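You operate a simulated robot arm through the tools that you are given. There is no shell and no other tool. Be economical: measure what you need, move in short steps, check, and stop when the job is done.

You are at the controls of a simulated robot arm. One attempt, no reset.

## Task
Take the grey cap and leave it on the free end of the steel table. Take the clear glass beaker and leave it in the green bucket. Put the brown glass beaker by the tanks in the inside of the sink basin. Take the round glass jar and leave it on the bench top beside the hose rack. Fetch the cream booklet and set it on the sieve top. Put the round blue can on the low grey tray. Take the green cap on the top of the steel island table and put it away on the bench top beside the hose rack. Open the drawer of the parts bench. Any order will do. Set down upright: round glass jar.

Only the result counts: the job must be done as asked and must still hold three seconds after the hand-in. Knocking over, shifting, dropping, spilling or breaking anything else fails it. A push-on lid holds only when it is set on centred and level and pressed home; a screw cap is set on level and turned clockwise until tight.

## Robot
A 7-joint arm with a vacuum gripper on a trunk, on a base that drives. Base frame: it is fixed to the floor where the robot stands at the start and does not move with it; the origin is under the middle of the robot, x ahead of it, y to its left, z up. Lengths are in m, angles in degrees, forces in N, time in s.
With the tool pointing down near the work surface it reaches from about 0.14 to 0.82 m from the robot's upright axis, wherever it stands. Its first joint turns from -166.0 to 166.0 degrees. Places, roughly: bench top beside the hose rack (24x42 cm) [0.72, 1.66, 0.86]; brown glass beaker by the tanks (6x6x4 cm) [1.7, -0.1, 0.8]; clear glass beaker (6x6x4 cm) [0.6, -0.4, 0.8]; cream booklet [1.25, -0.5, 0.75]; drawer of the parts bench [3.7, 1.5, 0.8]; free end of the steel table [3.2, -1.1, 0.9]; green bucket (26x24x22 cm) [1, 0.1, 0.8]; green cap (5x5x3 cm) [0.5, -0.4, 0.8]; grey cap (5x5x3 cm) [0.5, 0, 0.8]; inside of the sink basin [1.9, 1.7, 0.7]; low grey tray (24x18x3 cm) [1, -0.8, 0.8]; round blue can (10x10x7 cm) [1.2, -0.8, 0.8]; round glass jar (5x5x6 cm) [1.7, 0.2, 0.8]; sieve top [5.5, -0.4, 1]. Payload 1.88 kg.
Tool frame: the origin (TCP) lies in the middle of the cups' lips, and z points out of the cups. The gripper has 1 cup of 0.032 m across, covering 0.032 by 0.032 m (tool x, y); the bellows give 0.014 m. With the vacuum on, a cup seals on a smooth face that it is pressed against (1 to 4 N); it does not hold porous or soft things. The pull reaches 41 N.
Orientation is told as [roll, pitch, yaw] about the base's x, y, z axes, in that order, counted from this pose: with the cups facing straight down, the tool's x points along the base's -x, its y along +y and its z along -z.

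## Interface
- The arm moves only by the tool servo_tool. Its argument "series" is text: rows parted by semicolons, each of 7 numbers parted by spaces: the shift along the tool's x, y, z in m, then the turn, a rotation vector about the tool's x, y, z in degrees, then the vacuum: 1 switches it on, -1 off. In form: tx ty tz ax ay az vacuum; .... A call has 1 to 20 rows; each row is the pose to reach, as a shift and turn from the pose commanded when the call began, along the tool's axes at that moment. Each row takes 0.2 s and may step no farther than 0.05 m and 8.6 degrees from the row before; otherwise, or with a gripper value out of range, the whole call is refused. A pose out of reach is approached as far as the arm can. The call stops where the force on the tool passes 40 N (or 10 N more than at its start, if that is more) or the arm is blocked; 0.2 s more then pass. The pull builds up within a second once a cup has sealed. Time passes only in rows, and 0.2 s behind the last, so rows that repeat a pose give it time. It gives the time, the measured TCP pose, the force on the tool (base axes) and the pull of the vacuum at its end, in the units of the frame above (readings bear some noise), with the torque about the TCP (base axes, N m) and any sound that the robot's microphone picked up.
- Cameras (640 x 400 px; columns grow to the right, rows downward): "scene" is now at [0.0194, 0.137, 1.5011]; the picture's right is [-0.33, -0.95, 0.00], its down [-0.60, 0.21, -0.77] and it looks along [0.73, -0.25, -0.64] (base axes); focal length 292 px, centre (320, 200). "wrist" rides on the gripper at [0.082, 0.014, -0.216] in the tool frame; the picture's right is [-0.17, 0.99, 0.00], its down [-0.91, -0.15, -0.37] and it looks along [-0.37, -0.06, 0.93] (tool axes); focal length 243 px, centre (320, 200). There is no depth. A picture from a camera that has moved, and an enlarged one, comes with that camera's place and axes in the base frame and with its lens.
- camera(camera): a new picture of that camera. The clock stands still meanwhile.
- lift_body(by): slides the trunk up (or, below 0, down) by that many m; the arm and the scene camera ride with it, the base frame stays. It gives what a move gives, with no picture.
- drive_base(legs): drives the robot by 1 to 6 legs, each [ahead, left, turn to the left] in m, m and degrees, along the robot's own axes; the way and the turn of a leg run together, so that a leg with both is an arc; at most 1.5 m and 180 degrees a leg. The arm and the cameras ride along, it lands a little off, and it stops where it bumps. It gives what a move gives.
- turn_head(pan, tilt): turns the head with the scene camera to pan (to the left, within 155 degrees either way) and tilt (down, from -29 to 69), counted from straight ahead of the robot. It gives what a move gives.
- close_up(camera, box): a new picture of the part [left, top, right, bottom] of that camera's present view, enlarged. The clock stands still meanwhile.
- sign_off(): hands the job in; it is judged then, once.

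Work in short steps. Places have to be worked out from the pictures, the camera data and where the tool is seen: move nearer, look again, correct. Check each grasp and each placing, and mend what went wrong. You have 217 turns and 202 pictures in all, those below and enlarged ones among them. Switch the vacuum off and draw the arm clear of the work before you hand the job in, unless the task says otherwise; then end with one line.

The tools are called after "Request:" as a command line: name --argument value ..., lists and objects as JSON in quotes. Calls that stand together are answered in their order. servo_tool: Moves the arm, as the interface text tells. Its arguments: {"type":"object","properties":{"series":{"type":"string"}},"required":["series"]} The other tools are called the same way: lift_body (by) slides the trunk up or down; drive_base (legs) drives the base; turn_head (pan, tilt) turns the head that bears the scene camera; camera (camera) takes a picture; close_up (camera, box) takes an enlarged picture of a part of a camera's view; sign_off () hands the job in.

At the start:

```text
time: 0.0
ee_pos: [0.3769, -0.2932, 1.2382]
orientation: [0.0, 0.0, 0.0]
force: [-0.6, -0.3, -0.5]
wrist_torque: [0.01, 0.0, 0.0]
pull: 0.2
trunk travel left (down, up): [-0.45, 0.14]
robot x, y, heading: [0.0025, 0.0015, 0.1]
head pan, tilt: [-19.0, 39.6]
```

scene: 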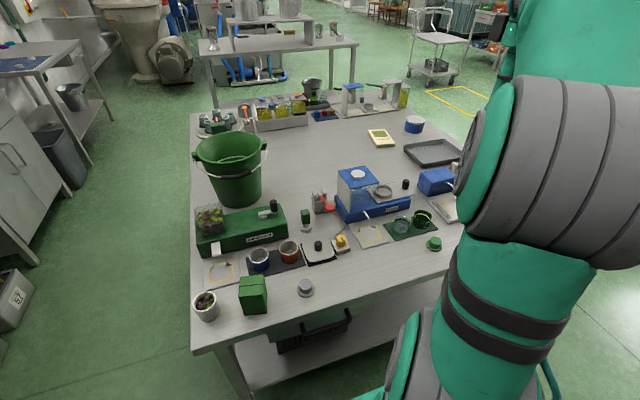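
wrist: 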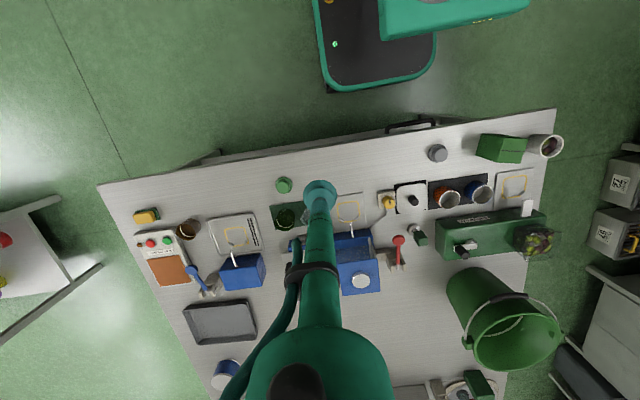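

I start by looking closer at the island table in the present views.

Request:
close_up --camera "scene" --box '[180, 60, 480, 250]'

Request:
close_up --camera "wrist" --box '[100, 120, 400, 310]'

Request:
close_up --camera "scene" --box '[180, 180, 480, 370]'

```text
2.11 times, centred on (330, 155) of scene
camera zoom: at [0.0194, 0.137, 1.5011], right [-0.33, -0.95, 0.0], down [-0.6, 0.21, -0.77], along [0.73, -0.25, -0.64], focal length 614 px, centre (299, 295)
```

zoom: 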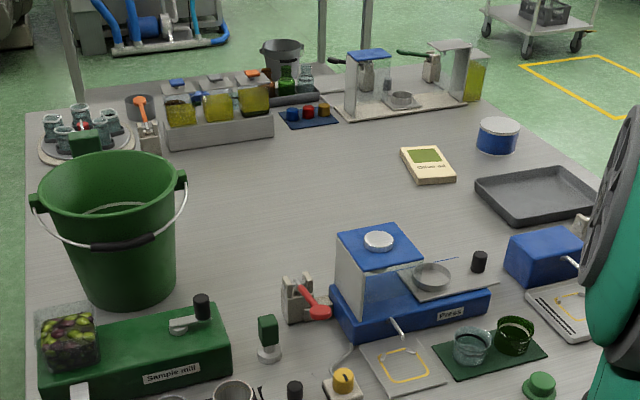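

```text
2.11 times, centred on (250, 215) of wrist
camera zoom: at [0.2946, -0.2798, 1.4548], right [0.17, 0.99, 0.0], down [0.91, -0.15, 0.37], along [0.37, -0.06, -0.93], focal length 511 px, centre (467, 168)
```

zoom: 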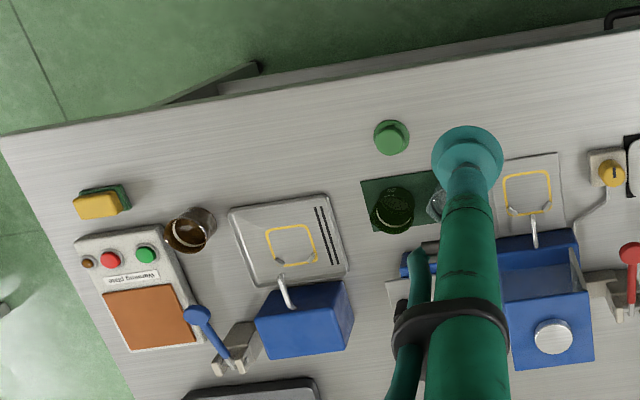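

```text
2.11 times, centred on (330, 275) of scene
camera zoom: at [0.0194, 0.137, 1.5011], right [-0.33, -0.95, 0.0], down [-0.6, 0.21, -0.77], along [0.73, -0.25, -0.64], focal length 614 px, centre (299, 42)
```

zoom: 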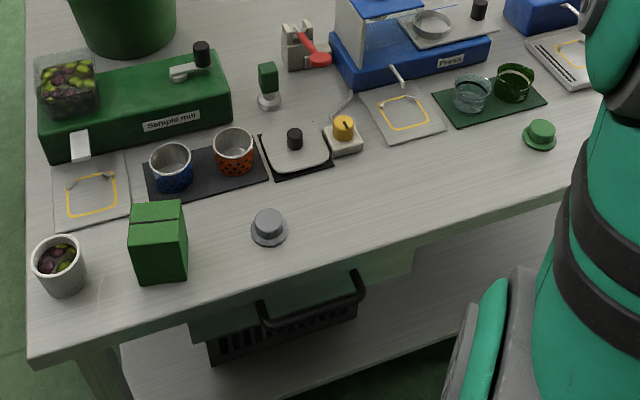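

Now I look around the room to find the bench, sink, sieve, parts bench and steel table.

Request:
turn_head --pan 55 --tilt 25

Request:
camera --camera "scene"

Request:
turn_head --pan 5 --tilt 12

Request:
camera --camera "scene"

Request:
turn_head --pan -80 --tilt 25

Request:
camera --camera "scene"

```text
time: 1.5
ee_pos: [0.3772, -0.2935, 1.2389]
orientation: [-0.1, 0.0, 0.0]
force: [-0.6, -0.5, 0.5]
wrist_torque: [-0.01, -0.01, 0.02]
pull: 0.0
trunk travel left (down, up): [-0.45, 0.14]
robot x, y, heading: [-0.0002, 0.0014, 0.2]
head pan, tilt: [55.0, 25.0]
```

```text
196 pictures are left
camera scene: at [-0.0083, 0.2403, 1.5238], right [0.82, -0.57, 0.0], down [-0.24, -0.35, -0.91], along [0.52, 0.74, -0.42], focal length 292 px, centre (320, 200)
```

scene: 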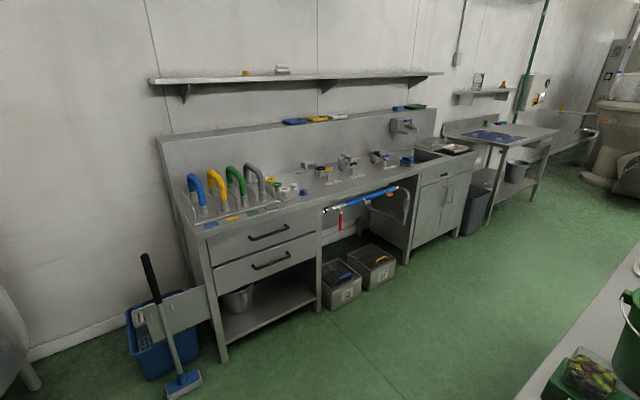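

```text
time: 2.6
ee_pos: [0.3779, -0.2938, 1.2401]
orientation: [-0.1, 0.0, -0.1]
force: [0.4, 0.2, 0.6]
wrist_torque: [-0.03, -0.03, -0.01]
pull: 0.1
trunk travel left (down, up): [-0.45, 0.14]
robot x, y, heading: [-0.0011, -0.0001, -0.1]
head pan, tilt: [5.0, 12.0]
```

```text
195 pictures are left
camera scene: at [0.0317, 0.173, 1.545], right [0.09, -1.0, 0.0], down [-0.21, -0.02, -0.98], along [0.97, 0.09, -0.21], focal length 292 px, centre (320, 200)
```

scene: 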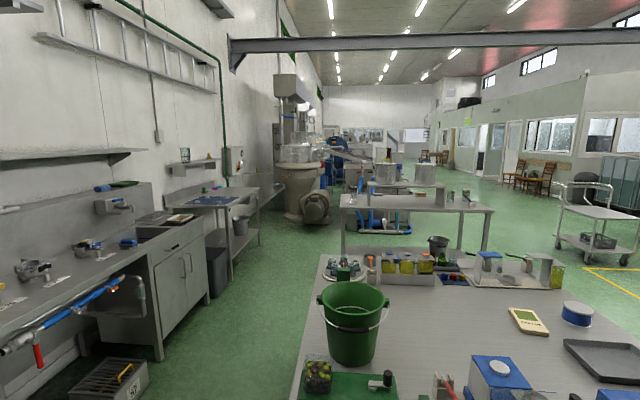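

```text
time: 4.2
ee_pos: [0.3765, -0.2937, 1.2395]
orientation: [0.0, 0.0, 0.0]
force: [0.1, 0.5, 0.1]
wrist_torque: [-0.01, -0.01, 0.02]
pull: 0.1
trunk travel left (down, up): [-0.45, 0.14]
robot x, y, heading: [0.0021, -0.0014, 0.1]
head pan, tilt: [-80.0, 25.0]
```

```text
194 pictures are left
camera scene: at [-0.0451, 0.0741, 1.5239], right [-0.98, -0.17, 0.0], down [-0.07, 0.42, -0.91], along [0.16, -0.89, -0.42], focal length 292 px, centre (320, 200)
```

scene: 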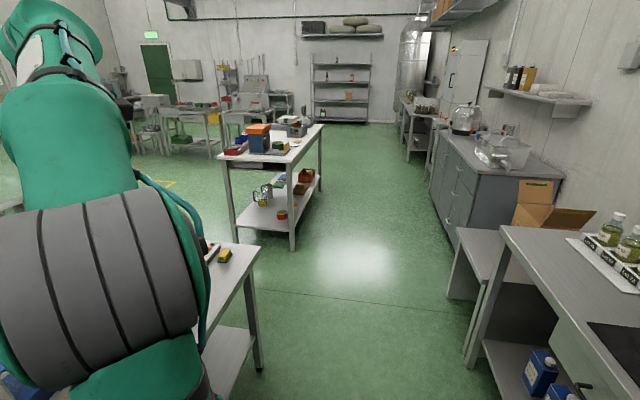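

The room is mapped roughly. First the grey cap, which I estimate at (0.47, 0.02). I move the tool above it at a safe height and look with the wrist camera.

Request:
servo_tool --series "-0.01 0.035 0.02 0 0 0 -1;-0.02 0.07 0.045 0 0 0 -1;-0.03 0.105 0.07 0 0 0 -1;-0.04 0.14 0.095 0 0 0 -1;-0.05 0.175 0.12 0 0 0 -1;-0.06 0.21 0.145 0 0 0 -1;-0.07 0.245 0.17 0 0 0 -1;-0.08 0.28 0.195 0 0 0 -1;-0.096 0.31 0.22 0 0 0 -1;-0.096 0.31 0.22 0 0 0 -1"

Request:
camera --camera "wrist"

Request:
turn_head --pan 0 --tilt 50

Request:
camera --camera "scene"

```text
time: 6.4
ee_pos: [0.4729, 0.0173, 1.0177]
orientation: [0.0, 0.0, 0.0]
force: [0.3, -0.3, 0.6]
wrist_torque: [0.01, 0.04, 0.01]
pull: 0.1
trunk travel left (down, up): [-0.45, 0.14]
robot x, y, heading: [0.0005, 0.0007, -0.1]
head pan, tilt: [-80.0, 25.0]
```

```text
193 pictures are left
camera wrist: at [0.3903, 0.031, 1.2337], right [0.17, 0.99, 0.0], down [0.91, -0.15, 0.37], along [0.37, -0.06, -0.93], focal length 243 px, centre (320, 200)
```

wrist: 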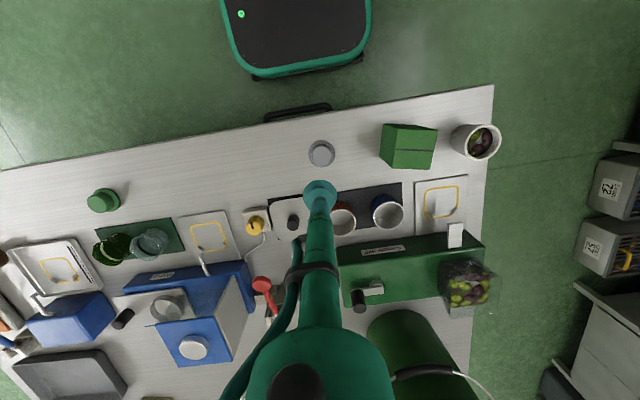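

```text
time: 8.0
ee_pos: [0.4733, 0.0168, 1.019]
orientation: [-0.1, 0.0, 0.1]
force: [-0.3, -1.1, 1.1]
wrist_torque: [-0.02, 0.03, -0.02]
pull: 0.0
trunk travel left (down, up): [-0.45, 0.14]
robot x, y, heading: [-0.0009, 0.0026, 0.1]
head pan, tilt: [0.0, 50.0]
```

```text
192 pictures are left
camera scene: at [0.0158, 0.1648, 1.4864], right [0.0, -1.0, 0.0], down [-0.77, 0.0, -0.64], along [0.64, 0.0, -0.77], focal length 292 px, centre (320, 200)
```

scene: 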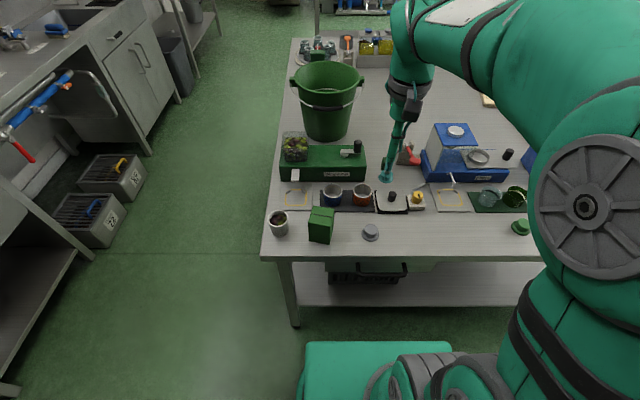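

Triangulating both views puts the grey cap at about (0.473, 0.020) with its top near z=0.80. I descend to 0.83 above it and check with a close wrist view.

Request:
servo_tool --series "0 0.003 0.05 0 0 0 -1;0 0.003 0.1 0 0 0 -1;0 0.003 0.15 0 0 0 -1;0 0.003 0.18 0 0 0 -1;0 0.003 0.185 0 0 0 -1"

Request:
close_up --camera "wrist" --box '[220, 100, 420, 225]'

Request:
close_up --camera "scene" --box '[310, 170, 430, 245]'

```text
time: 9.2
ee_pos: [0.4733, 0.0199, 0.8337]
orientation: [0.0, 0.0, 0.0]
force: [0.1, 0.1, -0.4]
wrist_torque: [0.01, -0.03, -0.04]
pull: 0.0
trunk travel left (down, up): [-0.45, 0.14]
robot x, y, heading: [-0.0001, 0.0024, -0.1]
head pan, tilt: [0.0, 50.0]
```

```text
3.20 times, centred on (320, 162) of wrist
camera zoom: at [0.3901, 0.0335, 1.0496], right [0.17, 0.99, 0.0], down [0.91, -0.15, 0.37], along [0.37, -0.06, -0.93], focal length 776 px, centre (320, 320)
```

zoom: 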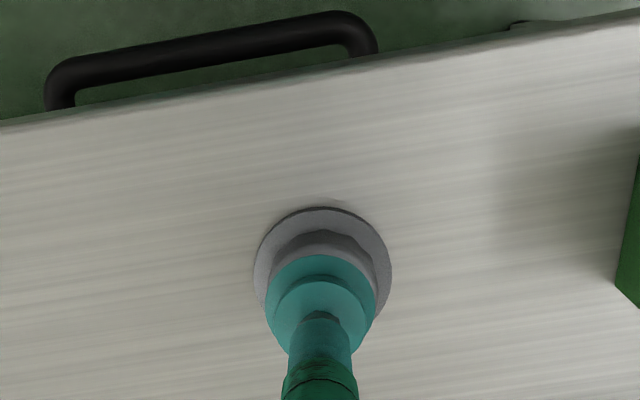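

```text
5.33 times, centred on (370, 208) of scene
camera zoom: at [0.016, 0.1649, 1.4864], right [0.0, -1.0, 0.0], down [-0.77, 0.0, -0.64], along [0.64, 0.0, -0.77], focal length 1556 px, centre (53, 160)
```

zoom: 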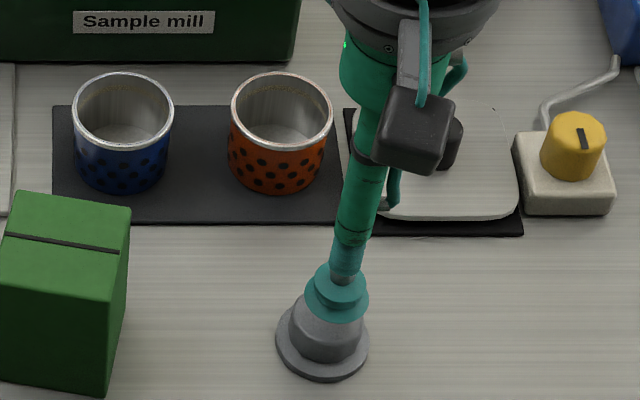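

The cup is aligned with the cap. I go down gently with the vacuum on.

Request:
servo_tool --series "0 0 0.015 0 0 0 1;0 0 0.02 0 0 0 1;0 0 0.024 0 0 0 1;0 0 0.028 0 0 0 1;0 0 0.028 0 0 0 1"

```text
time: 10.4
ee_pos: [0.4729, 0.0189, 0.8066]
orientation: [0.0, 0.0, 0.1]
force: [-0.4, 0.0, 0.1]
wrist_torque: [0.0, 0.06, -0.03]
pull: 0.1
trunk travel left (down, up): [-0.45, 0.14]
robot x, y, heading: [0.0016, -0.0008, 0.1]
head pan, tilt: [0.0, 50.0]
```

No contact yet; continue lower in small steps.

Request:
servo_tool --series "0 0 0.004 0 0 0 1;0 0 0.007 0 0 0 1;0 0 0.010 0 0 0 1;0 0 0.010 0 0 0 1;0 0 0.010 0 0 0 1"

```text
time: 11.6
ee_pos: [0.4732, 0.0191, 0.7961]
orientation: [0.0, 0.0, 0.1]
force: [0.5, -1.2, 5.3]
wrist_torque: [0.01, 0.02, 0.0]
pull: 0.1
trunk travel left (down, up): [-0.45, 0.14]
robot x, y, heading: [-0.0019, 0.0019, -0.0]
head pan, tilt: [0.0, 50.0]
```

Contact at about 5 N, slightly over the sealing band; I back off 2 mm and wait for the seal.

Request:
servo_tool --series "0 0 -0.002 0 0 0 1;0 0 -0.002 0 0 0 1;0 0 -0.002 0 0 0 1;0 0 -0.002 0 0 0 1"

```text
time: 12.6
ee_pos: [0.4731, 0.0192, 0.7989]
orientation: [0.0, 0.0, 0.0]
force: [0.2, -0.7, 3.7]
wrist_torque: [0.03, -0.01, 0.01]
pull: 0.1
trunk travel left (down, up): [-0.45, 0.14]
robot x, y, heading: [0.002, -0.0004, -0.1]
head pan, tilt: [0.0, 50.0]
```

Force is in band but no pull. I look closely at the contact.

Request:
close_up --camera "wrist" --box '[270, 130, 370, 193]'

Request:
close_up --camera "scene" --box '[345, 205, 401, 240]'

```text
6.35 times, centred on (320, 162) of wrist
camera zoom: at [0.3903, 0.0331, 1.0139], right [0.17, 0.99, 0.0], down [0.91, -0.15, 0.37], along [0.37, -0.06, -0.93], focal length 1540 px, centre (320, 444)
```

zoom: 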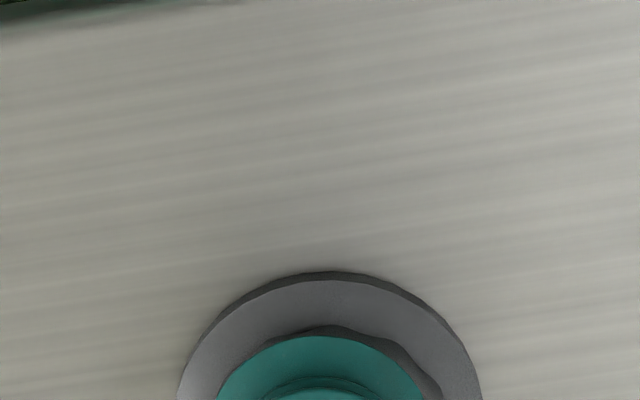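

```text
11.43 times, centred on (373, 222) of scene
camera zoom: at [0.0156, 0.1648, 1.4864], right [0.0, -1.0, 0.0], down [-0.77, 0.0, -0.64], along [0.64, 0.0, -0.77], focal length 3335 px, centre (-286, -57)
```

zoom: 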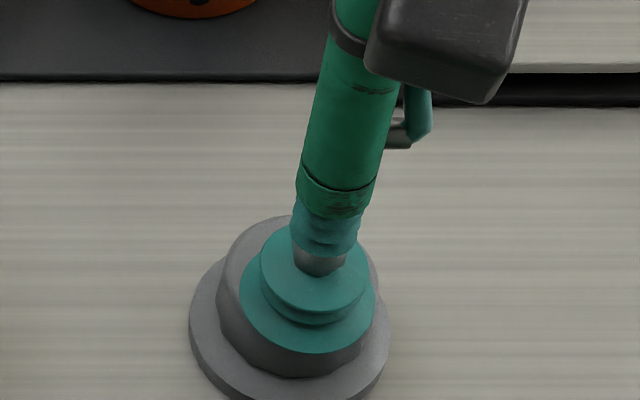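

The cup sits about 5 mm too near and 2–3 mm to the right of the knob's centre, overhanging the edge. I lift, correct and press again.

Request:
servo_tool --series "0 0 -0.01 0 0 0 1;-0.005 0.0025 -0.01 0 0 0 1;-0.005 0.0025 -0.004 0 0 0 1;-0.005 0.0025 -0.001 0 0 0 1;-0.005 0.0025 -0.001 0 0 0 1;-0.005 0.0025 -0.001 0 0 0 1;-0.005 0.0025 -0.001 0 0 0 1"

```text
time: 14.2
ee_pos: [0.4793, 0.0214, 0.7999]
orientation: [0.1, -0.3, 0.0]
force: [3.3, -0.3, 21.9]
wrist_torque: [-0.01, -0.13, 0.0]
pull: 40.7
trunk travel left (down, up): [-0.45, 0.14]
robot x, y, heading: [-0.0028, 0.0017, -0.0]
head pan, tilt: [0.0, 50.0]
```

Sealed with full pull. I lift the cap straight up.

Request:
servo_tool --series "0 0 -0.01 0 0 0 1;0 0 -0.03 0 0 0 1;0 0 -0.08 0 0 0 1;0 0 -0.13 0 0 0 1;0 0 -0.18 0 0 0 1;0 0 -0.23 0 0 0 1;0 0 -0.26 0 0 0 1"

Request:
camera --camera "wrist"

Request:
turn_head --pan -20 --tilt 20

Request:
camera --camera "scene"

```text
time: 15.8
ee_pos: [0.4783, 0.0212, 1.0592]
orientation: [0.1, 0.0, 0.0]
force: [-0.3, -0.1, 0.6]
wrist_torque: [-0.01, 0.02, 0.0]
pull: 0.0
trunk travel left (down, up): [-0.45, 0.14]
robot x, y, heading: [0.0009, 0.0014, -0.1]
head pan, tilt: [0.0, 50.0]
```

```text
187 pictures are left
camera wrist: at [0.3952, 0.0351, 1.2748], right [0.17, 0.99, 0.0], down [0.91, -0.15, 0.37], along [0.37, -0.06, -0.93], focal length 243 px, centre (320, 200)
```

wrist: 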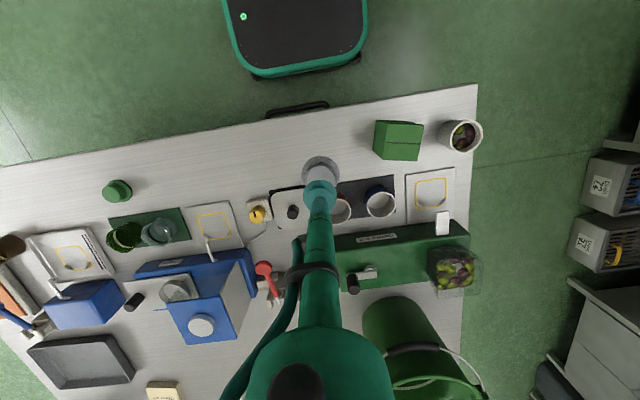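

```text
time: 16.7
ee_pos: [0.4774, 0.0215, 1.0586]
orientation: [0.1, 0.0, 0.0]
force: [0.6, 0.6, -0.8]
wrist_torque: [0.01, 0.0, -0.01]
pull: 0.1
trunk travel left (down, up): [-0.45, 0.14]
robot x, y, heading: [-0.0006, -0.0045, 0.0]
head pan, tilt: [-20.0, 20.0]
```

```text
186 pictures are left
camera scene: at [0.0263, 0.1331, 1.5319], right [-0.34, -0.94, 0.0], down [-0.32, 0.12, -0.94], along [0.88, -0.32, -0.34], focal length 292 px, centre (320, 200)
```

scene: 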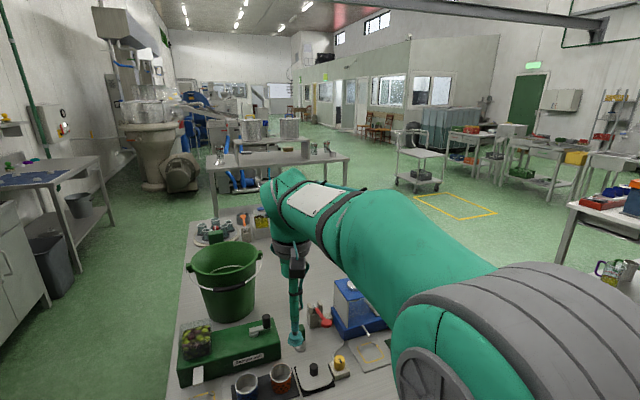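

Pull reads zero, though something grey sits by the cup; a close look is needed.

Request:
close_up --camera "wrist" --box '[240, 120, 400, 220]'

Request:
close_up --camera "scene" --box '[240, 300, 400, 400]'

```text
4.00 times, centred on (320, 170) of wrist
camera zoom: at [0.3952, 0.0351, 1.2742], right [0.17, 0.99, 0.0], down [0.91, -0.15, 0.37], along [0.37, -0.06, -0.93], focal length 970 px, centre (320, 320)
```

zoom: 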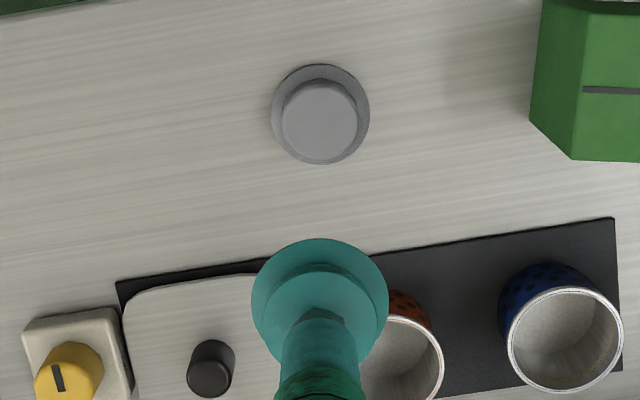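

```text
4.00 times, centred on (320, 350) of scene
camera zoom: at [0.0263, 0.1331, 1.5319], right [-0.34, -0.94, 0.0], down [-0.32, 0.12, -0.94], along [0.88, -0.32, -0.34], focal length 1167 px, centre (320, -400)
```

zoom: 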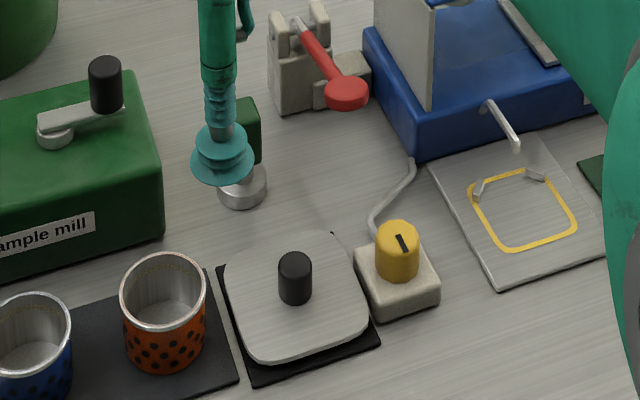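

The cap slipped off and landed upright, now near (0.482, 0.021); its knob is ~37 mm wide, so centring must be within 2 mm. I go down above it and check with both cameras.

Request:
turn_head --pan 0 --tilt 50

Request:
servo_tool --series "-0.004 0 0.05 0 0 0 -1;-0.004 0 0.1 0 0 0 -1;-0.004 0 0.15 0 0 0 -1;-0.004 0 0.2 0 0 0 -1;-0.004 0 0.235 0 0 0 -1;-0.004 0 0.235 0 0 0 -1"

Request:
close_up --camera "wrist" --box '[270, 130, 370, 193]'

Request:
close_up --camera "scene" --box '[345, 200, 401, 235]'

```text
time: 17.7
ee_pos: [0.4779, 0.0212, 1.0581]
orientation: [0.1, 0.0, 0.0]
force: [-0.1, -0.6, -0.5]
wrist_torque: [0.03, 0.01, -0.05]
pull: 0.1
trunk travel left (down, up): [-0.45, 0.14]
robot x, y, heading: [0.0005, -0.0004, 0.1]
head pan, tilt: [0.0, 50.0]
```

```text
refused: row 1 steps farther than a row can; nothing moved
```

```text
6.35 times, centred on (320, 162) of wrist
camera zoom: at [0.3952, 0.0352, 1.2742], right [0.17, 0.99, 0.0], down [0.91, -0.15, 0.37], along [0.37, -0.06, -0.93], focal length 1540 px, centre (320, 444)
```

zoom: 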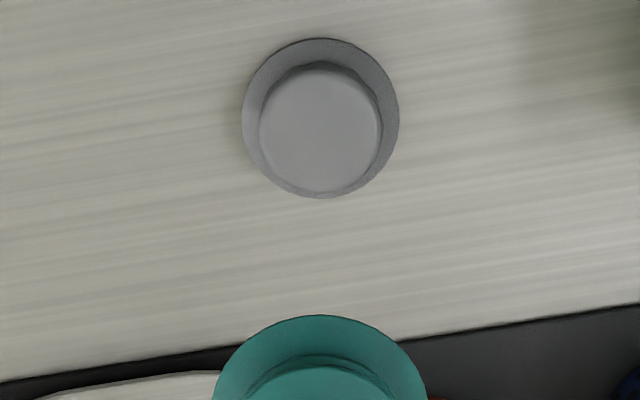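

```text
11.43 times, centred on (373, 218) of scene
camera zoom: at [0.0159, 0.1648, 1.4864], right [0.0, -1.0, 0.0], down [-0.77, 0.0, -0.64], along [0.64, 0.0, -0.77], focal length 3335 px, centre (-286, 0)
```

zoom: 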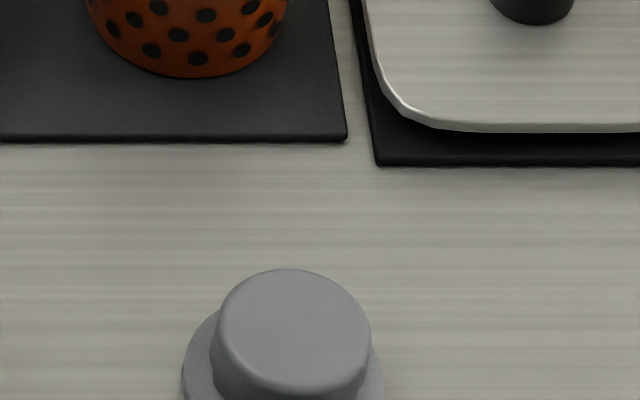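

I limit the step size and descend above (0.481, 0.0215).

Request:
servo_tool --series "-0.003 0.0005 0.04 0 0 0 -1;-0.003 0.0005 0.085 0 0 0 -1;-0.003 0.0005 0.13 0 0 0 -1;-0.003 0.0005 0.175 0 0 0 -1;-0.003 0.0005 0.22 0 0 0 -1;-0.003 0.0005 0.24 0 0 0 -1;-0.003 0.0005 0.245 0 0 0 -1;-0.003 0.0005 0.245 0 0 0 -1"

Request:
close_up --camera "scene" --box '[345, 205, 401, 240]'

```text
time: 19.5
ee_pos: [0.4805, 0.0227, 0.8142]
orientation: [0.1, 0.0, 0.1]
force: [-0.4, 0.0, -0.1]
wrist_torque: [-0.04, -0.01, -0.01]
pull: 0.0
trunk travel left (down, up): [-0.45, 0.14]
robot x, y, heading: [0.0004, 0.0028, -0.0]
head pan, tilt: [0.0, 50.0]
```

```text
11.43 times, centred on (373, 222) of scene
camera zoom: at [0.0158, 0.1649, 1.4864], right [0.0, -1.0, 0.0], down [-0.77, 0.0, -0.64], along [0.64, 0.0, -0.77], focal length 3335 px, centre (-286, -57)
```

zoom: 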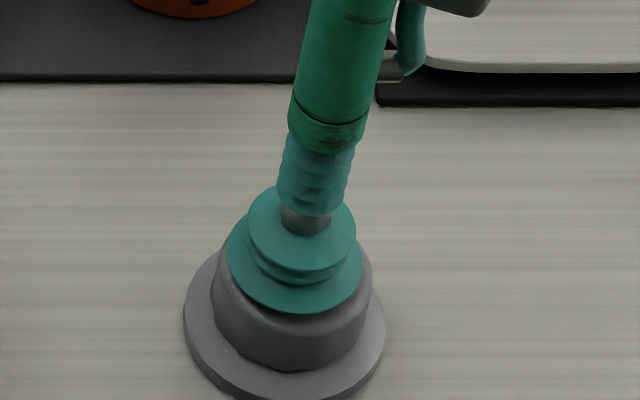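

With exact trigonometry for the camera tilt, the knob's centre comes out ~2 mm further. I shift +2 mm in x, and press down gently.

Request:
servo_tool --series "-0.002 -0.001 0.005 0 0 0 1;-0.002 -0.001 0.010 0 0 0 1;-0.002 -0.001 0.013 0 0 0 1;-0.002 -0.001 0.013 0 0 0 1;-0.002 -0.001 0.013 0 0 0 1;-0.002 -0.001 0.013 0 0 0 1;-0.002 -0.001 0.013 0 0 0 1"

Request:
close_up --camera "scene" --box '[345, 205, 401, 240]'

```text
time: 21.1
ee_pos: [0.4836, 0.0206, 0.8009]
orientation: [0.0, 0.0, 0.0]
force: [4.0, 2.5, 17.6]
wrist_torque: [0.04, -0.06, -0.02]
pull: 40.7
trunk travel left (down, up): [-0.45, 0.14]
robot x, y, heading: [0.0002, -0.0027, 0.2]
head pan, tilt: [0.0, 50.0]
```

```text
11.43 times, centred on (373, 222) of scene
camera zoom: at [0.0153, 0.165, 1.4862], right [0.0, -1.0, 0.0], down [-0.77, 0.0, -0.64], along [0.64, 0.0, -0.77], focal length 3335 px, centre (-286, -57)
```

zoom: 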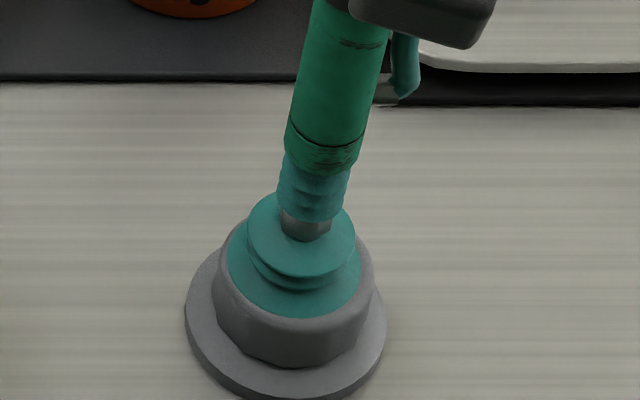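

Sealed and visibly centred. This time I lift slowly and check the pull.

Request:
servo_tool --series "0 0 -0.003 0 0 0 1;0 0 -0.006 0 0 0 1;0 0 -0.009 0 0 0 1;0 0 -0.012 0 0 0 1;0 0 -0.015 0 0 0 1;0 0 -0.02 0 0 0 1"

```text
time: 22.5
ee_pos: [0.4834, 0.0224, 0.8215]
orientation: [0.0, 0.0, 0.0]
force: [-1.1, -0.7, -0.2]
wrist_torque: [0.0, 0.01, 0.03]
pull: 40.8
trunk travel left (down, up): [-0.45, 0.14]
robot x, y, heading: [0.0019, -0.002, -0.1]
head pan, tilt: [0.0, 50.0]
```

Held. I lift more in moderate steps.

Request:
servo_tool --series "0 0 -0.015 0 0 0 1;0 0 -0.035 0 0 0 1;0 0 -0.06 0 0 0 1;0 0 -0.085 0 0 0 1;0 0 -0.11 0 0 0 1;0 0 -0.135 0 0 0 1;0 0 -0.16 0 0 0 1;0 0 -0.185 0 0 0 1;0 0 -0.21 0 0 0 1;0 0 -0.23 0 0 0 1"

Request:
turn_head --pan -20 --tilt 8

Request:
camera --camera "scene"

```text
time: 24.7
ee_pos: [0.4825, 0.0206, 1.0528]
orientation: [0.0, 0.0, 0.1]
force: [-0.5, 0.3, -1.0]
wrist_torque: [-0.02, 0.04, -0.01]
pull: 40.7
trunk travel left (down, up): [-0.45, 0.14]
robot x, y, heading: [0.0019, 0.0002, -0.1]
head pan, tilt: [0.0, 50.0]
```

```text
time: 25.8
ee_pos: [0.484, 0.0209, 1.0509]
orientation: [0.0, -0.1, 0.0]
force: [0.3, 0.5, 0.1]
wrist_torque: [0.02, 0.0, 0.0]
pull: 41.2
trunk travel left (down, up): [-0.45, 0.14]
robot x, y, heading: [-0.0001, -0.0026, 0.2]
head pan, tilt: [-20.0, 8.0]
```

```text
179 pictures are left
camera scene: at [0.0258, 0.1332, 1.5514], right [-0.34, -0.94, 0.0], down [-0.13, 0.05, -0.99], along [0.93, -0.34, -0.14], focal length 292 px, centre (320, 200)
```

scene: 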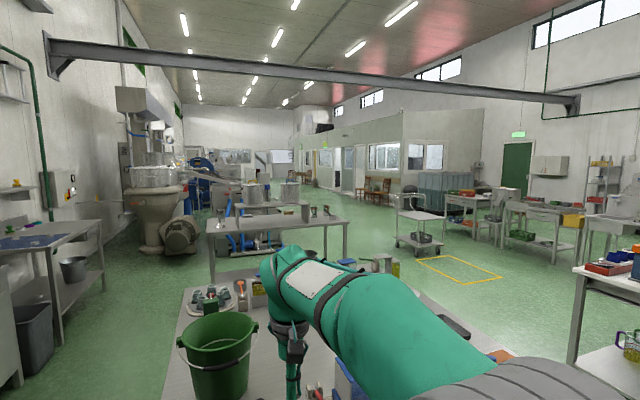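

Cap held. The island spans about x 0.41–1.89, y −0.97–0.33; the steel table starts near x 2.8. I raise the trunk and drive around by the right aisle.

Request:
lift_body --by 0.13

Request:
drive_base --legs '[[-0.15, 0, 0], [0, -1.45, 0]]'

Request:
turn_head --pan 0 --tilt 35

Request:
camera --camera "scene"

```text
time: 27.3
ee_pos: [0.4818, 0.0193, 1.1826]
orientation: [0.0, 0.0, 0.0]
force: [-0.4, -0.4, 0.0]
wrist_torque: [-0.02, 0.01, 0.01]
pull: 40.6
trunk travel left (down, up): [-0.58, 0.01]
robot x, y, heading: [0.0015, -0.0015, 0.1]
head pan, tilt: [-20.0, 8.0]
```

```text
time: 35.5
ee_pos: [0.3444, -1.4242, 1.1823]
orientation: [0.1, 0.0, 0.9]
force: [-0.1, -0.2, -0.7]
wrist_torque: [0.01, 0.01, -0.03]
pull: 40.5
trunk travel left (down, up): [-0.58, 0.01]
robot x, y, heading: [-0.1355, -1.4549, 0.8]
head pan, tilt: [-20.0, 8.0]
```

```text
time: 36.4
ee_pos: [0.3437, -1.4264, 1.1823]
orientation: [0.0, 0.1, 0.8]
force: [0.5, 0.1, -0.3]
wrist_torque: [0.03, 0.0, 0.01]
pull: 41.4
trunk travel left (down, up): [-0.58, 0.01]
robot x, y, heading: [-0.138, -1.456, 0.8]
head pan, tilt: [0.0, 35.0]
```

```text
178 pictures are left
camera scene: at [-0.1143, -1.2882, 1.6382], right [0.01, -1.0, 0.0], down [-0.57, -0.01, -0.82], along [0.82, 0.01, -0.57], focal length 292 px, centre (320, 200)
```

scene: 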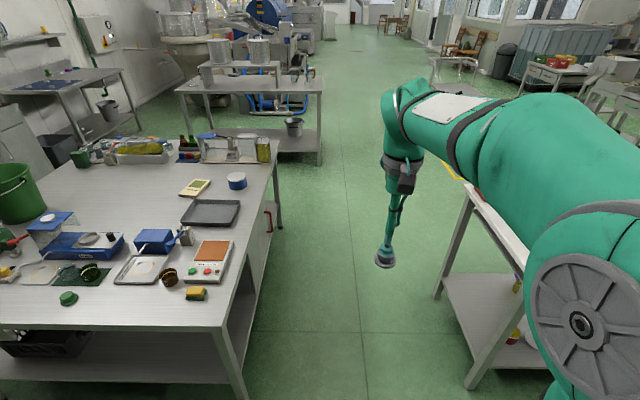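

The right aisle is clear. I drive ahead 2.4 m to come level with the gap before the steel table.

Request:
drive_base --legs '[[1.25, 0, -0.8], [1.2, 0, 0]]'

Request:
turn_head --pan 15 --tilt 35

Request:
camera --camera "scene"

```text
time: 48.4
ee_pos: [2.7816, -1.4207, 1.1815]
orientation: [0.0, 0.0, -0.2]
force: [0.1, -0.1, -0.3]
wrist_torque: [0.01, -0.02, 0.03]
pull: 40.7
trunk travel left (down, up): [-0.58, 0.01]
robot x, y, heading: [2.297, -1.4384, -0.2]
head pan, tilt: [0.0, 35.0]
```

```text
time: 49.1
ee_pos: [2.7801, -1.4219, 1.1816]
orientation: [0.0, -0.1, -0.2]
force: [0.0, -0.6, -1.3]
wrist_torque: [0.01, 0.01, -0.01]
pull: 40.7
trunk travel left (down, up): [-0.58, 0.01]
robot x, y, heading: [2.3019, -1.4438, -0.4]
head pan, tilt: [15.0, 35.0]
```

```text
177 pictures are left
camera scene: at [2.3228, -1.2536, 1.6381], right [0.26, -0.97, 0.0], down [-0.55, -0.15, -0.82], along [0.79, 0.21, -0.57], focal length 292 px, centre (320, 200)
```

scene: 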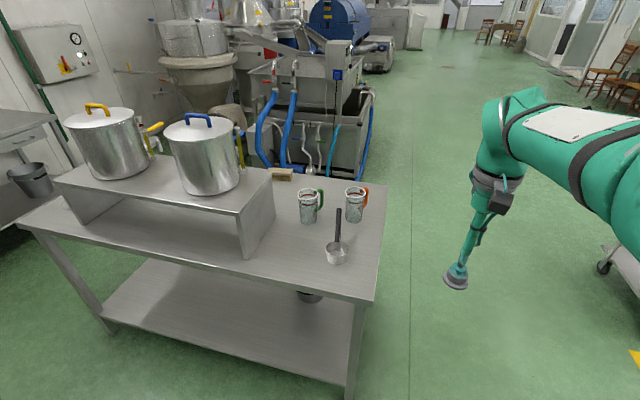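

The free end has two mugs and a ladle; a clear spot is about (3.12, −1.20). I move the base a bit closer, then check from the wrist.

Request:
drive_base --legs '[[0.12, 0.1, 0]]'

Request:
servo_tool --series "-0.04 0.025 0.0 0 0 0 1;-0.08 0.05 0.0 0 0 0 1;-0.12 0.075 0.02 0 0 0 1;-0.16 0.1 0.04 0 0 0 1;-0.19 0.11 0.07 0 0 0 1;-0.19 0.11 0.11 0 0 0 1;-0.19 0.11 0.11 0 0 0 1"

Request:
camera --camera "wrist"

Request:
camera --camera "scene"

```text
time: 50.5
ee_pos: [2.8996, -1.3202, 1.1822]
orientation: [0.0, 0.0, -0.1]
force: [-0.6, 1.1, -0.9]
wrist_torque: [-0.03, 0.02, -0.01]
pull: 40.9
trunk travel left (down, up): [-0.58, 0.01]
robot x, y, heading: [2.417, -1.3381, 0.1]
head pan, tilt: [15.0, 35.0]
```

```text
refused: row 3 steps farther than a row can; nothing moved
```

```text
176 pictures are left
camera wrist: at [2.8174, -1.3065, 1.3969], right [0.17, 0.99, 0.0], down [0.91, -0.15, 0.37], along [0.37, -0.06, -0.93], focal length 243 px, centre (320, 200)
```

wrist: 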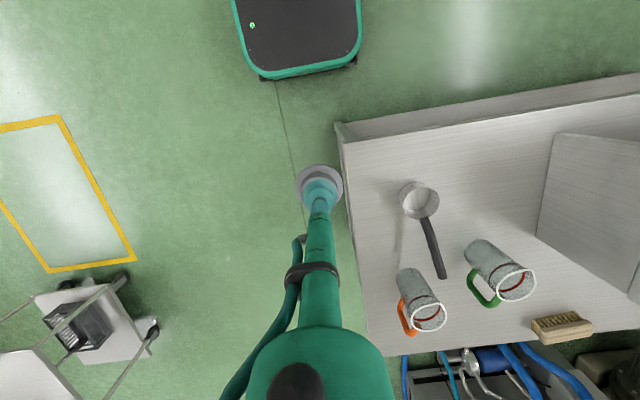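

```text
175 pictures are left
camera scene: at [2.4413, -1.1525, 1.638], right [0.26, -0.97, 0.0], down [-0.55, -0.15, -0.82], along [0.79, 0.21, -0.57], focal length 292 px, centre (320, 200)
```

scene: 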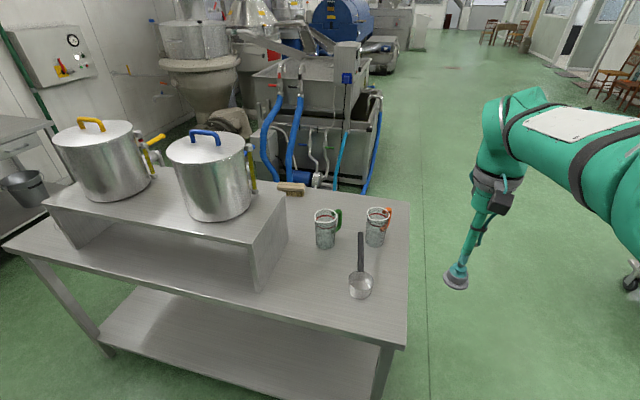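

Cross-checking wrist and scene rays, the clear spot is about (3.14, −1.205), table top near z 0.9. I move above it and look again.

Request:
servo_tool --series "-0.04 0.02 0.0 0 0 0 1;-0.08 0.04 0.0 0 0 0 1;-0.12 0.06 0.0 0 0 0 1;-0.16 0.08 0 0 0 0 1;-0.2 0.1 0 0 0 0 1;-0.24 0.115 0 0 0 0 1;-0.24 0.115 0.04 0 0 0 1;-0.24 0.115 0.08 0 0 0 1;-0.24 0.115 0.12 0 0 0 1;-0.24 0.115 0.16 0 0 0 1;-0.24 0.115 0.16 0 0 0 1"

Request:
camera --camera "wrist"

Request:
camera --camera "scene"

```text
time: 52.9
ee_pos: [3.1395, -1.2047, 1.0216]
orientation: [0.0, 0.0, -0.1]
force: [-0.8, 0.1, 0.4]
wrist_torque: [-0.02, 0.0, 0.02]
pull: 40.4
trunk travel left (down, up): [-0.58, 0.01]
robot x, y, heading: [2.416, -1.3411, 0.0]
head pan, tilt: [15.0, 35.0]
```

```text
174 pictures are left
camera wrist: at [3.0572, -1.1911, 1.2368], right [0.17, 0.99, 0.0], down [0.91, -0.16, 0.37], along [0.37, -0.06, -0.93], focal length 243 px, centre (320, 200)
```

wrist: 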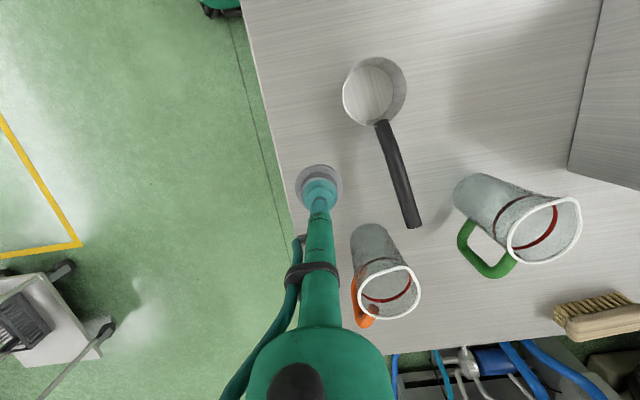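

```text
173 pictures are left
camera scene: at [2.4412, -1.1527, 1.6381], right [0.26, -0.97, 0.0], down [-0.55, -0.15, -0.82], along [0.79, 0.21, -0.57], focal length 292 px, centre (320, 200)
```

scene: 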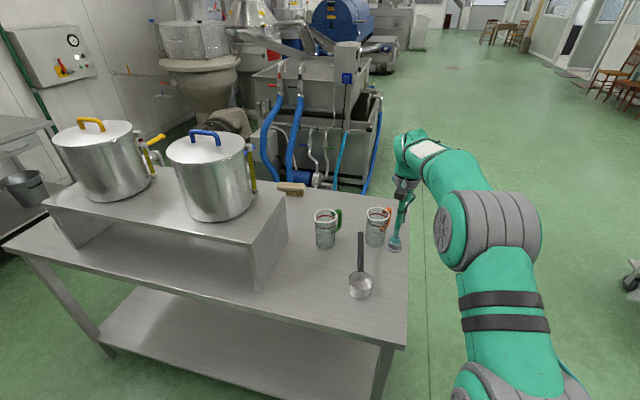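

The spot is 4 cm from the edge, so I shift 2.5 cm inward and descend carefully until contact.

Request:
servo_tool --series "0 0.025 0.0 0 0 0 1;0 0.025 0.02 0 0 0 1;0 0.025 0.04 0 0 0 1;0 0.025 0.05 0 0 0 1;0 0.025 0.056 0 0 0 1;0 0.025 0.062 0 0 0 1"

Request:
close_up --camera "scene" --box '[340, 200, 436, 260]'

```text
time: 54.3
ee_pos: [3.1392, -1.1818, 0.959]
orientation: [0.0, 0.0, -0.1]
force: [-0.7, 0.4, -0.1]
wrist_torque: [0.0, 0.0, 0.02]
pull: 40.1
trunk travel left (down, up): [-0.58, 0.01]
robot x, y, heading: [2.4162, -1.3402, -0.1]
head pan, tilt: [15.0, 35.0]
```

```text
6.67 times, centred on (388, 230) of scene
camera zoom: at [2.441, -1.1527, 1.6381], right [0.26, -0.97, 0.0], down [-0.55, -0.15, -0.82], along [0.79, 0.21, -0.57], focal length 1945 px, centre (-133, 0)
```

zoom: 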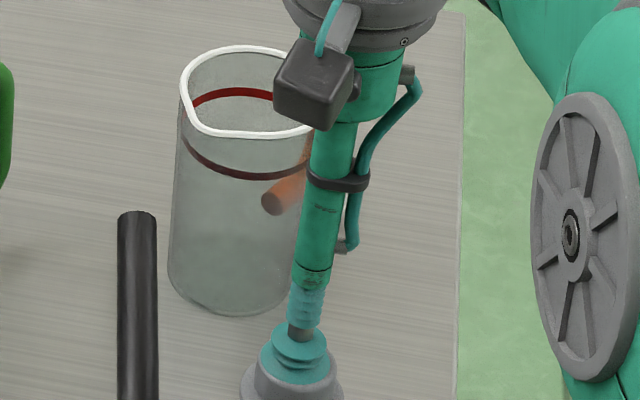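

Clear of the mug and ladle. I continue down in small steps watching for contact force.

Request:
servo_tool --series "0 0 0.005 0 0 0 1;0 0 0.01 0 0 0 1;0 0 0.015 0 0 0 1;0 0 0.02 0 0 0 1;0 0 0.02 0 0 0 1"

```text
time: 55.5
ee_pos: [3.1396, -1.1808, 0.9392]
orientation: [0.0, 0.0, -0.2]
force: [0.2, -0.1, -0.3]
wrist_torque: [-0.01, -0.01, -0.04]
pull: 40.9
trunk travel left (down, up): [-0.58, 0.01]
robot x, y, heading: [2.4145, -1.3386, 0.2]
head pan, tilt: [15.0, 35.0]
```

Request:
servo_tool --series "0 0 0.003 0 0 0 1;0 0 0.006 0 0 0 1;0 0 0.009 0 0 0 1;0 0 0.009 0 0 0 1"

Request:
close_up --camera "scene" --box '[340, 215, 436, 275]'

```text
time: 56.5
ee_pos: [3.1401, -1.1809, 0.9298]
orientation: [0.1, 0.0, -0.2]
force: [0.0, -0.6, -0.6]
wrist_torque: [0.06, 0.0, 0.0]
pull: 40.5
trunk travel left (down, up): [-0.58, 0.01]
robot x, y, heading: [2.4188, -1.3402, 0.0]
head pan, tilt: [15.0, 35.0]
```

```text
6.67 times, centred on (388, 245) of scene
camera zoom: at [2.441, -1.1527, 1.6381], right [0.26, -0.97, 0.0], down [-0.55, -0.15, -0.82], along [0.79, 0.21, -0.57], focal length 1945 px, centre (-133, -100)
```

zoom: 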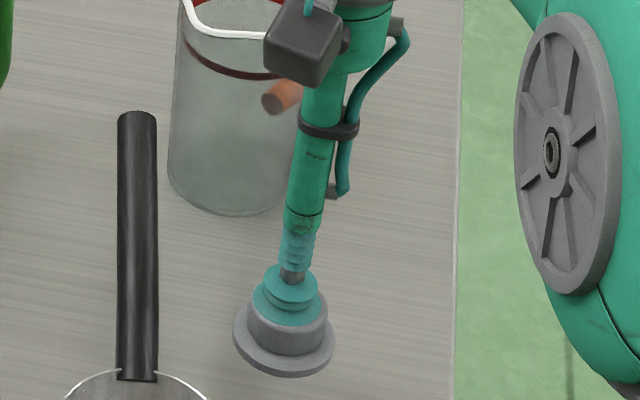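

Request:
servo_tool --series "0 0 0.003 0 0 0 1;0 0 0.006 0 0 0 1;0 0 0.006 0 0 0 1"

```text
time: 57.3
ee_pos: [3.1386, -1.18, 0.9244]
orientation: [0.0, 0.0, -0.1]
force: [-0.1, -0.4, -0.7]
wrist_torque: [0.02, -0.01, 0.01]
pull: 40.3
trunk travel left (down, up): [-0.58, 0.01]
robot x, y, heading: [2.4189, -1.3407, 0.0]
head pan, tilt: [15.0, 35.0]
```

Request:
servo_tool --series "0 0 0.003 0 0 0 1;0 0 0.006 0 0 0 1;0 0 0.009 0 0 0 1;0 0 0.009 0 0 0 1"

```text
time: 58.3
ee_pos: [3.1414, -1.1792, 0.9147]
orientation: [0.0, 0.0, -0.1]
force: [0.5, -0.3, -0.7]
wrist_torque: [-0.04, -0.01, 0.0]
pull: 41.1
trunk travel left (down, up): [-0.58, 0.01]
robot x, y, heading: [2.4176, -1.3422, -0.2]
head pan, tilt: [15.0, 35.0]
```

Still no contact force (readings stay around −0.5 N), so I keep lowering.

Request:
servo_tool --series "0 0 0.003 0 0 0 1;0 0 0.006 0 0 0 1;0 0 0.009 0 0 0 1;0 0 0.009 0 0 0 1"

Request:
close_up --camera "scene" --box '[340, 215, 436, 275]'

```text
time: 59.3
ee_pos: [3.1392, -1.1803, 0.9061]
orientation: [-0.1, 0.0, 0.0]
force: [0.8, -0.4, -0.6]
wrist_torque: [0.02, -0.01, 0.0]
pull: 40.8
trunk travel left (down, up): [-0.58, 0.01]
robot x, y, heading: [2.4149, -1.3404, 0.0]
head pan, tilt: [15.0, 35.0]
```

```text
6.67 times, centred on (388, 245) of scene
camera zoom: at [2.441, -1.1527, 1.6381], right [0.26, -0.97, 0.0], down [-0.55, -0.15, -0.82], along [0.79, 0.21, -0.57], focal length 1945 px, centre (-133, -100)
```

zoom: 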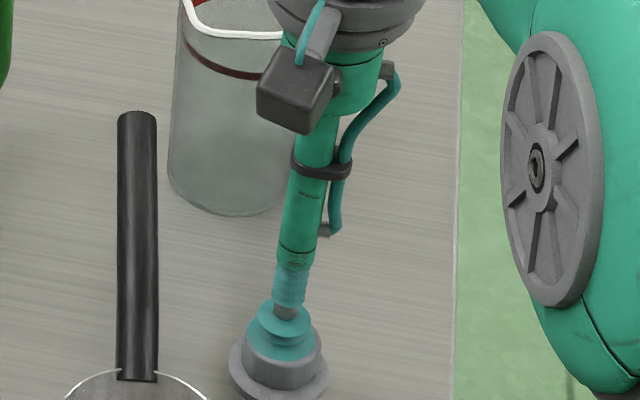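

Request:
servo_tool --series "0 0 0.003 0 0 0 1;0 0 0.006 0 0 0 1;0 0 0.009 0 0 0 1;0 0 0.012 0 0 0 1;0 0 0.012 0 0 0 1"

```text
time: 60.5
ee_pos: [3.1396, -1.1808, 0.896]
orientation: [0.1, 0.0, -0.2]
force: [-0.4, 0.2, 0.6]
wrist_torque: [0.02, 0.0, -0.01]
pull: 40.9
trunk travel left (down, up): [-0.58, 0.01]
robot x, y, heading: [2.4165, -1.3404, 0.0]
head pan, tilt: [15.0, 35.0]
```

Request:
servo_tool --series "0 0 0.003 0 0 0 1;0 0 0.003 0 0 0 1"

```text
time: 61.1
ee_pos: [3.1391, -1.1809, 0.8902]
orientation: [-0.1, 0.0, -0.2]
force: [-0.4, 0.8, -0.4]
wrist_torque: [-0.02, 0.04, -0.01]
pull: 40.8
trunk travel left (down, up): [-0.58, 0.01]
robot x, y, heading: [2.42, -1.3401, -0.2]
head pan, tilt: [15.0, 35.0]
```

Request:
servo_tool --series "0 0 0.003 0 0 0 1;0 0 0.006 0 0 0 1;0 0 0.006 0 0 0 1"

Request:
close_up --camera "wrist" --box '[240, 130, 400, 230]'

```text
time: 61.9
ee_pos: [3.1397, -1.1807, 0.887]
orientation: [0.0, -0.1, -0.1]
force: [-1.3, -0.6, 8.0]
wrist_torque: [-0.03, -0.01, 0.01]
pull: 40.8
trunk travel left (down, up): [-0.58, 0.01]
robot x, y, heading: [2.4192, -1.3379, -0.2]
head pan, tilt: [15.0, 35.0]
```

```text
4.00 times, centred on (320, 180) of wrist
camera zoom: at [3.0567, -1.1674, 1.1024], right [0.17, 0.99, 0.0], down [0.91, -0.15, 0.38], along [0.37, -0.06, -0.93], focal length 970 px, centre (320, 280)
```

zoom: 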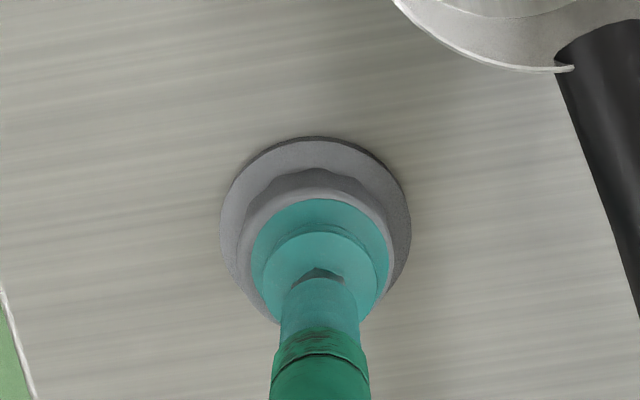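

Contact at 8 N, so the cap stands on the table. I release the vacuum, wait, and rise.

Request:
servo_tool --series "0 0 -0.001 0 0 0 -1;0 0 -0.001 0 0 0 -1;0 0 -0.001 0 0 0 -1;0 0 -0.001 0 0 0 -1;0 0 -0.001 0 0 0 -1;0 0 -0.01 0 0 0 -1;0 0 -0.03 0 0 0 -1;0 0 -0.07 0 0 0 -1;0 0 -0.115 0 0 0 -1;0 0 -0.16 0 0 0 -1;0 0 -0.2 0 0 0 -1;0 0 -0.24 0 0 0 -1;0 0 -0.28 0 0 0 -1;0.04 0 -0.3 0 0 0 -1;0.08 0 -0.3 0 0 0 -1"

Request:
camera --camera "scene"

```text
time: 65.1
ee_pos: [3.058, -1.1809, 1.1878]
orientation: [0.0, 0.0, -0.2]
force: [-0.8, -0.4, 0.4]
wrist_torque: [0.0, -0.01, -0.01]
pull: 0.0
trunk travel left (down, up): [-0.58, 0.01]
robot x, y, heading: [2.4177, -1.3397, -0.1]
head pan, tilt: [15.0, 35.0]
```

```text
168 pictures are left
camera scene: at [2.4402, -1.1529, 1.6381], right [0.26, -0.97, 0.0], down [-0.55, -0.15, -0.82], along [0.79, 0.21, -0.57], focal length 292 px, centre (320, 200)
```

scene: 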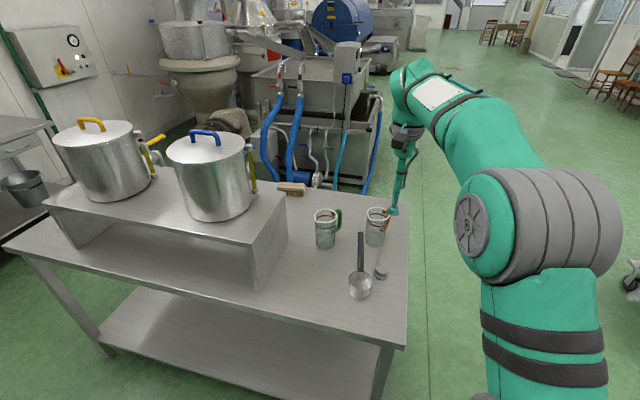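

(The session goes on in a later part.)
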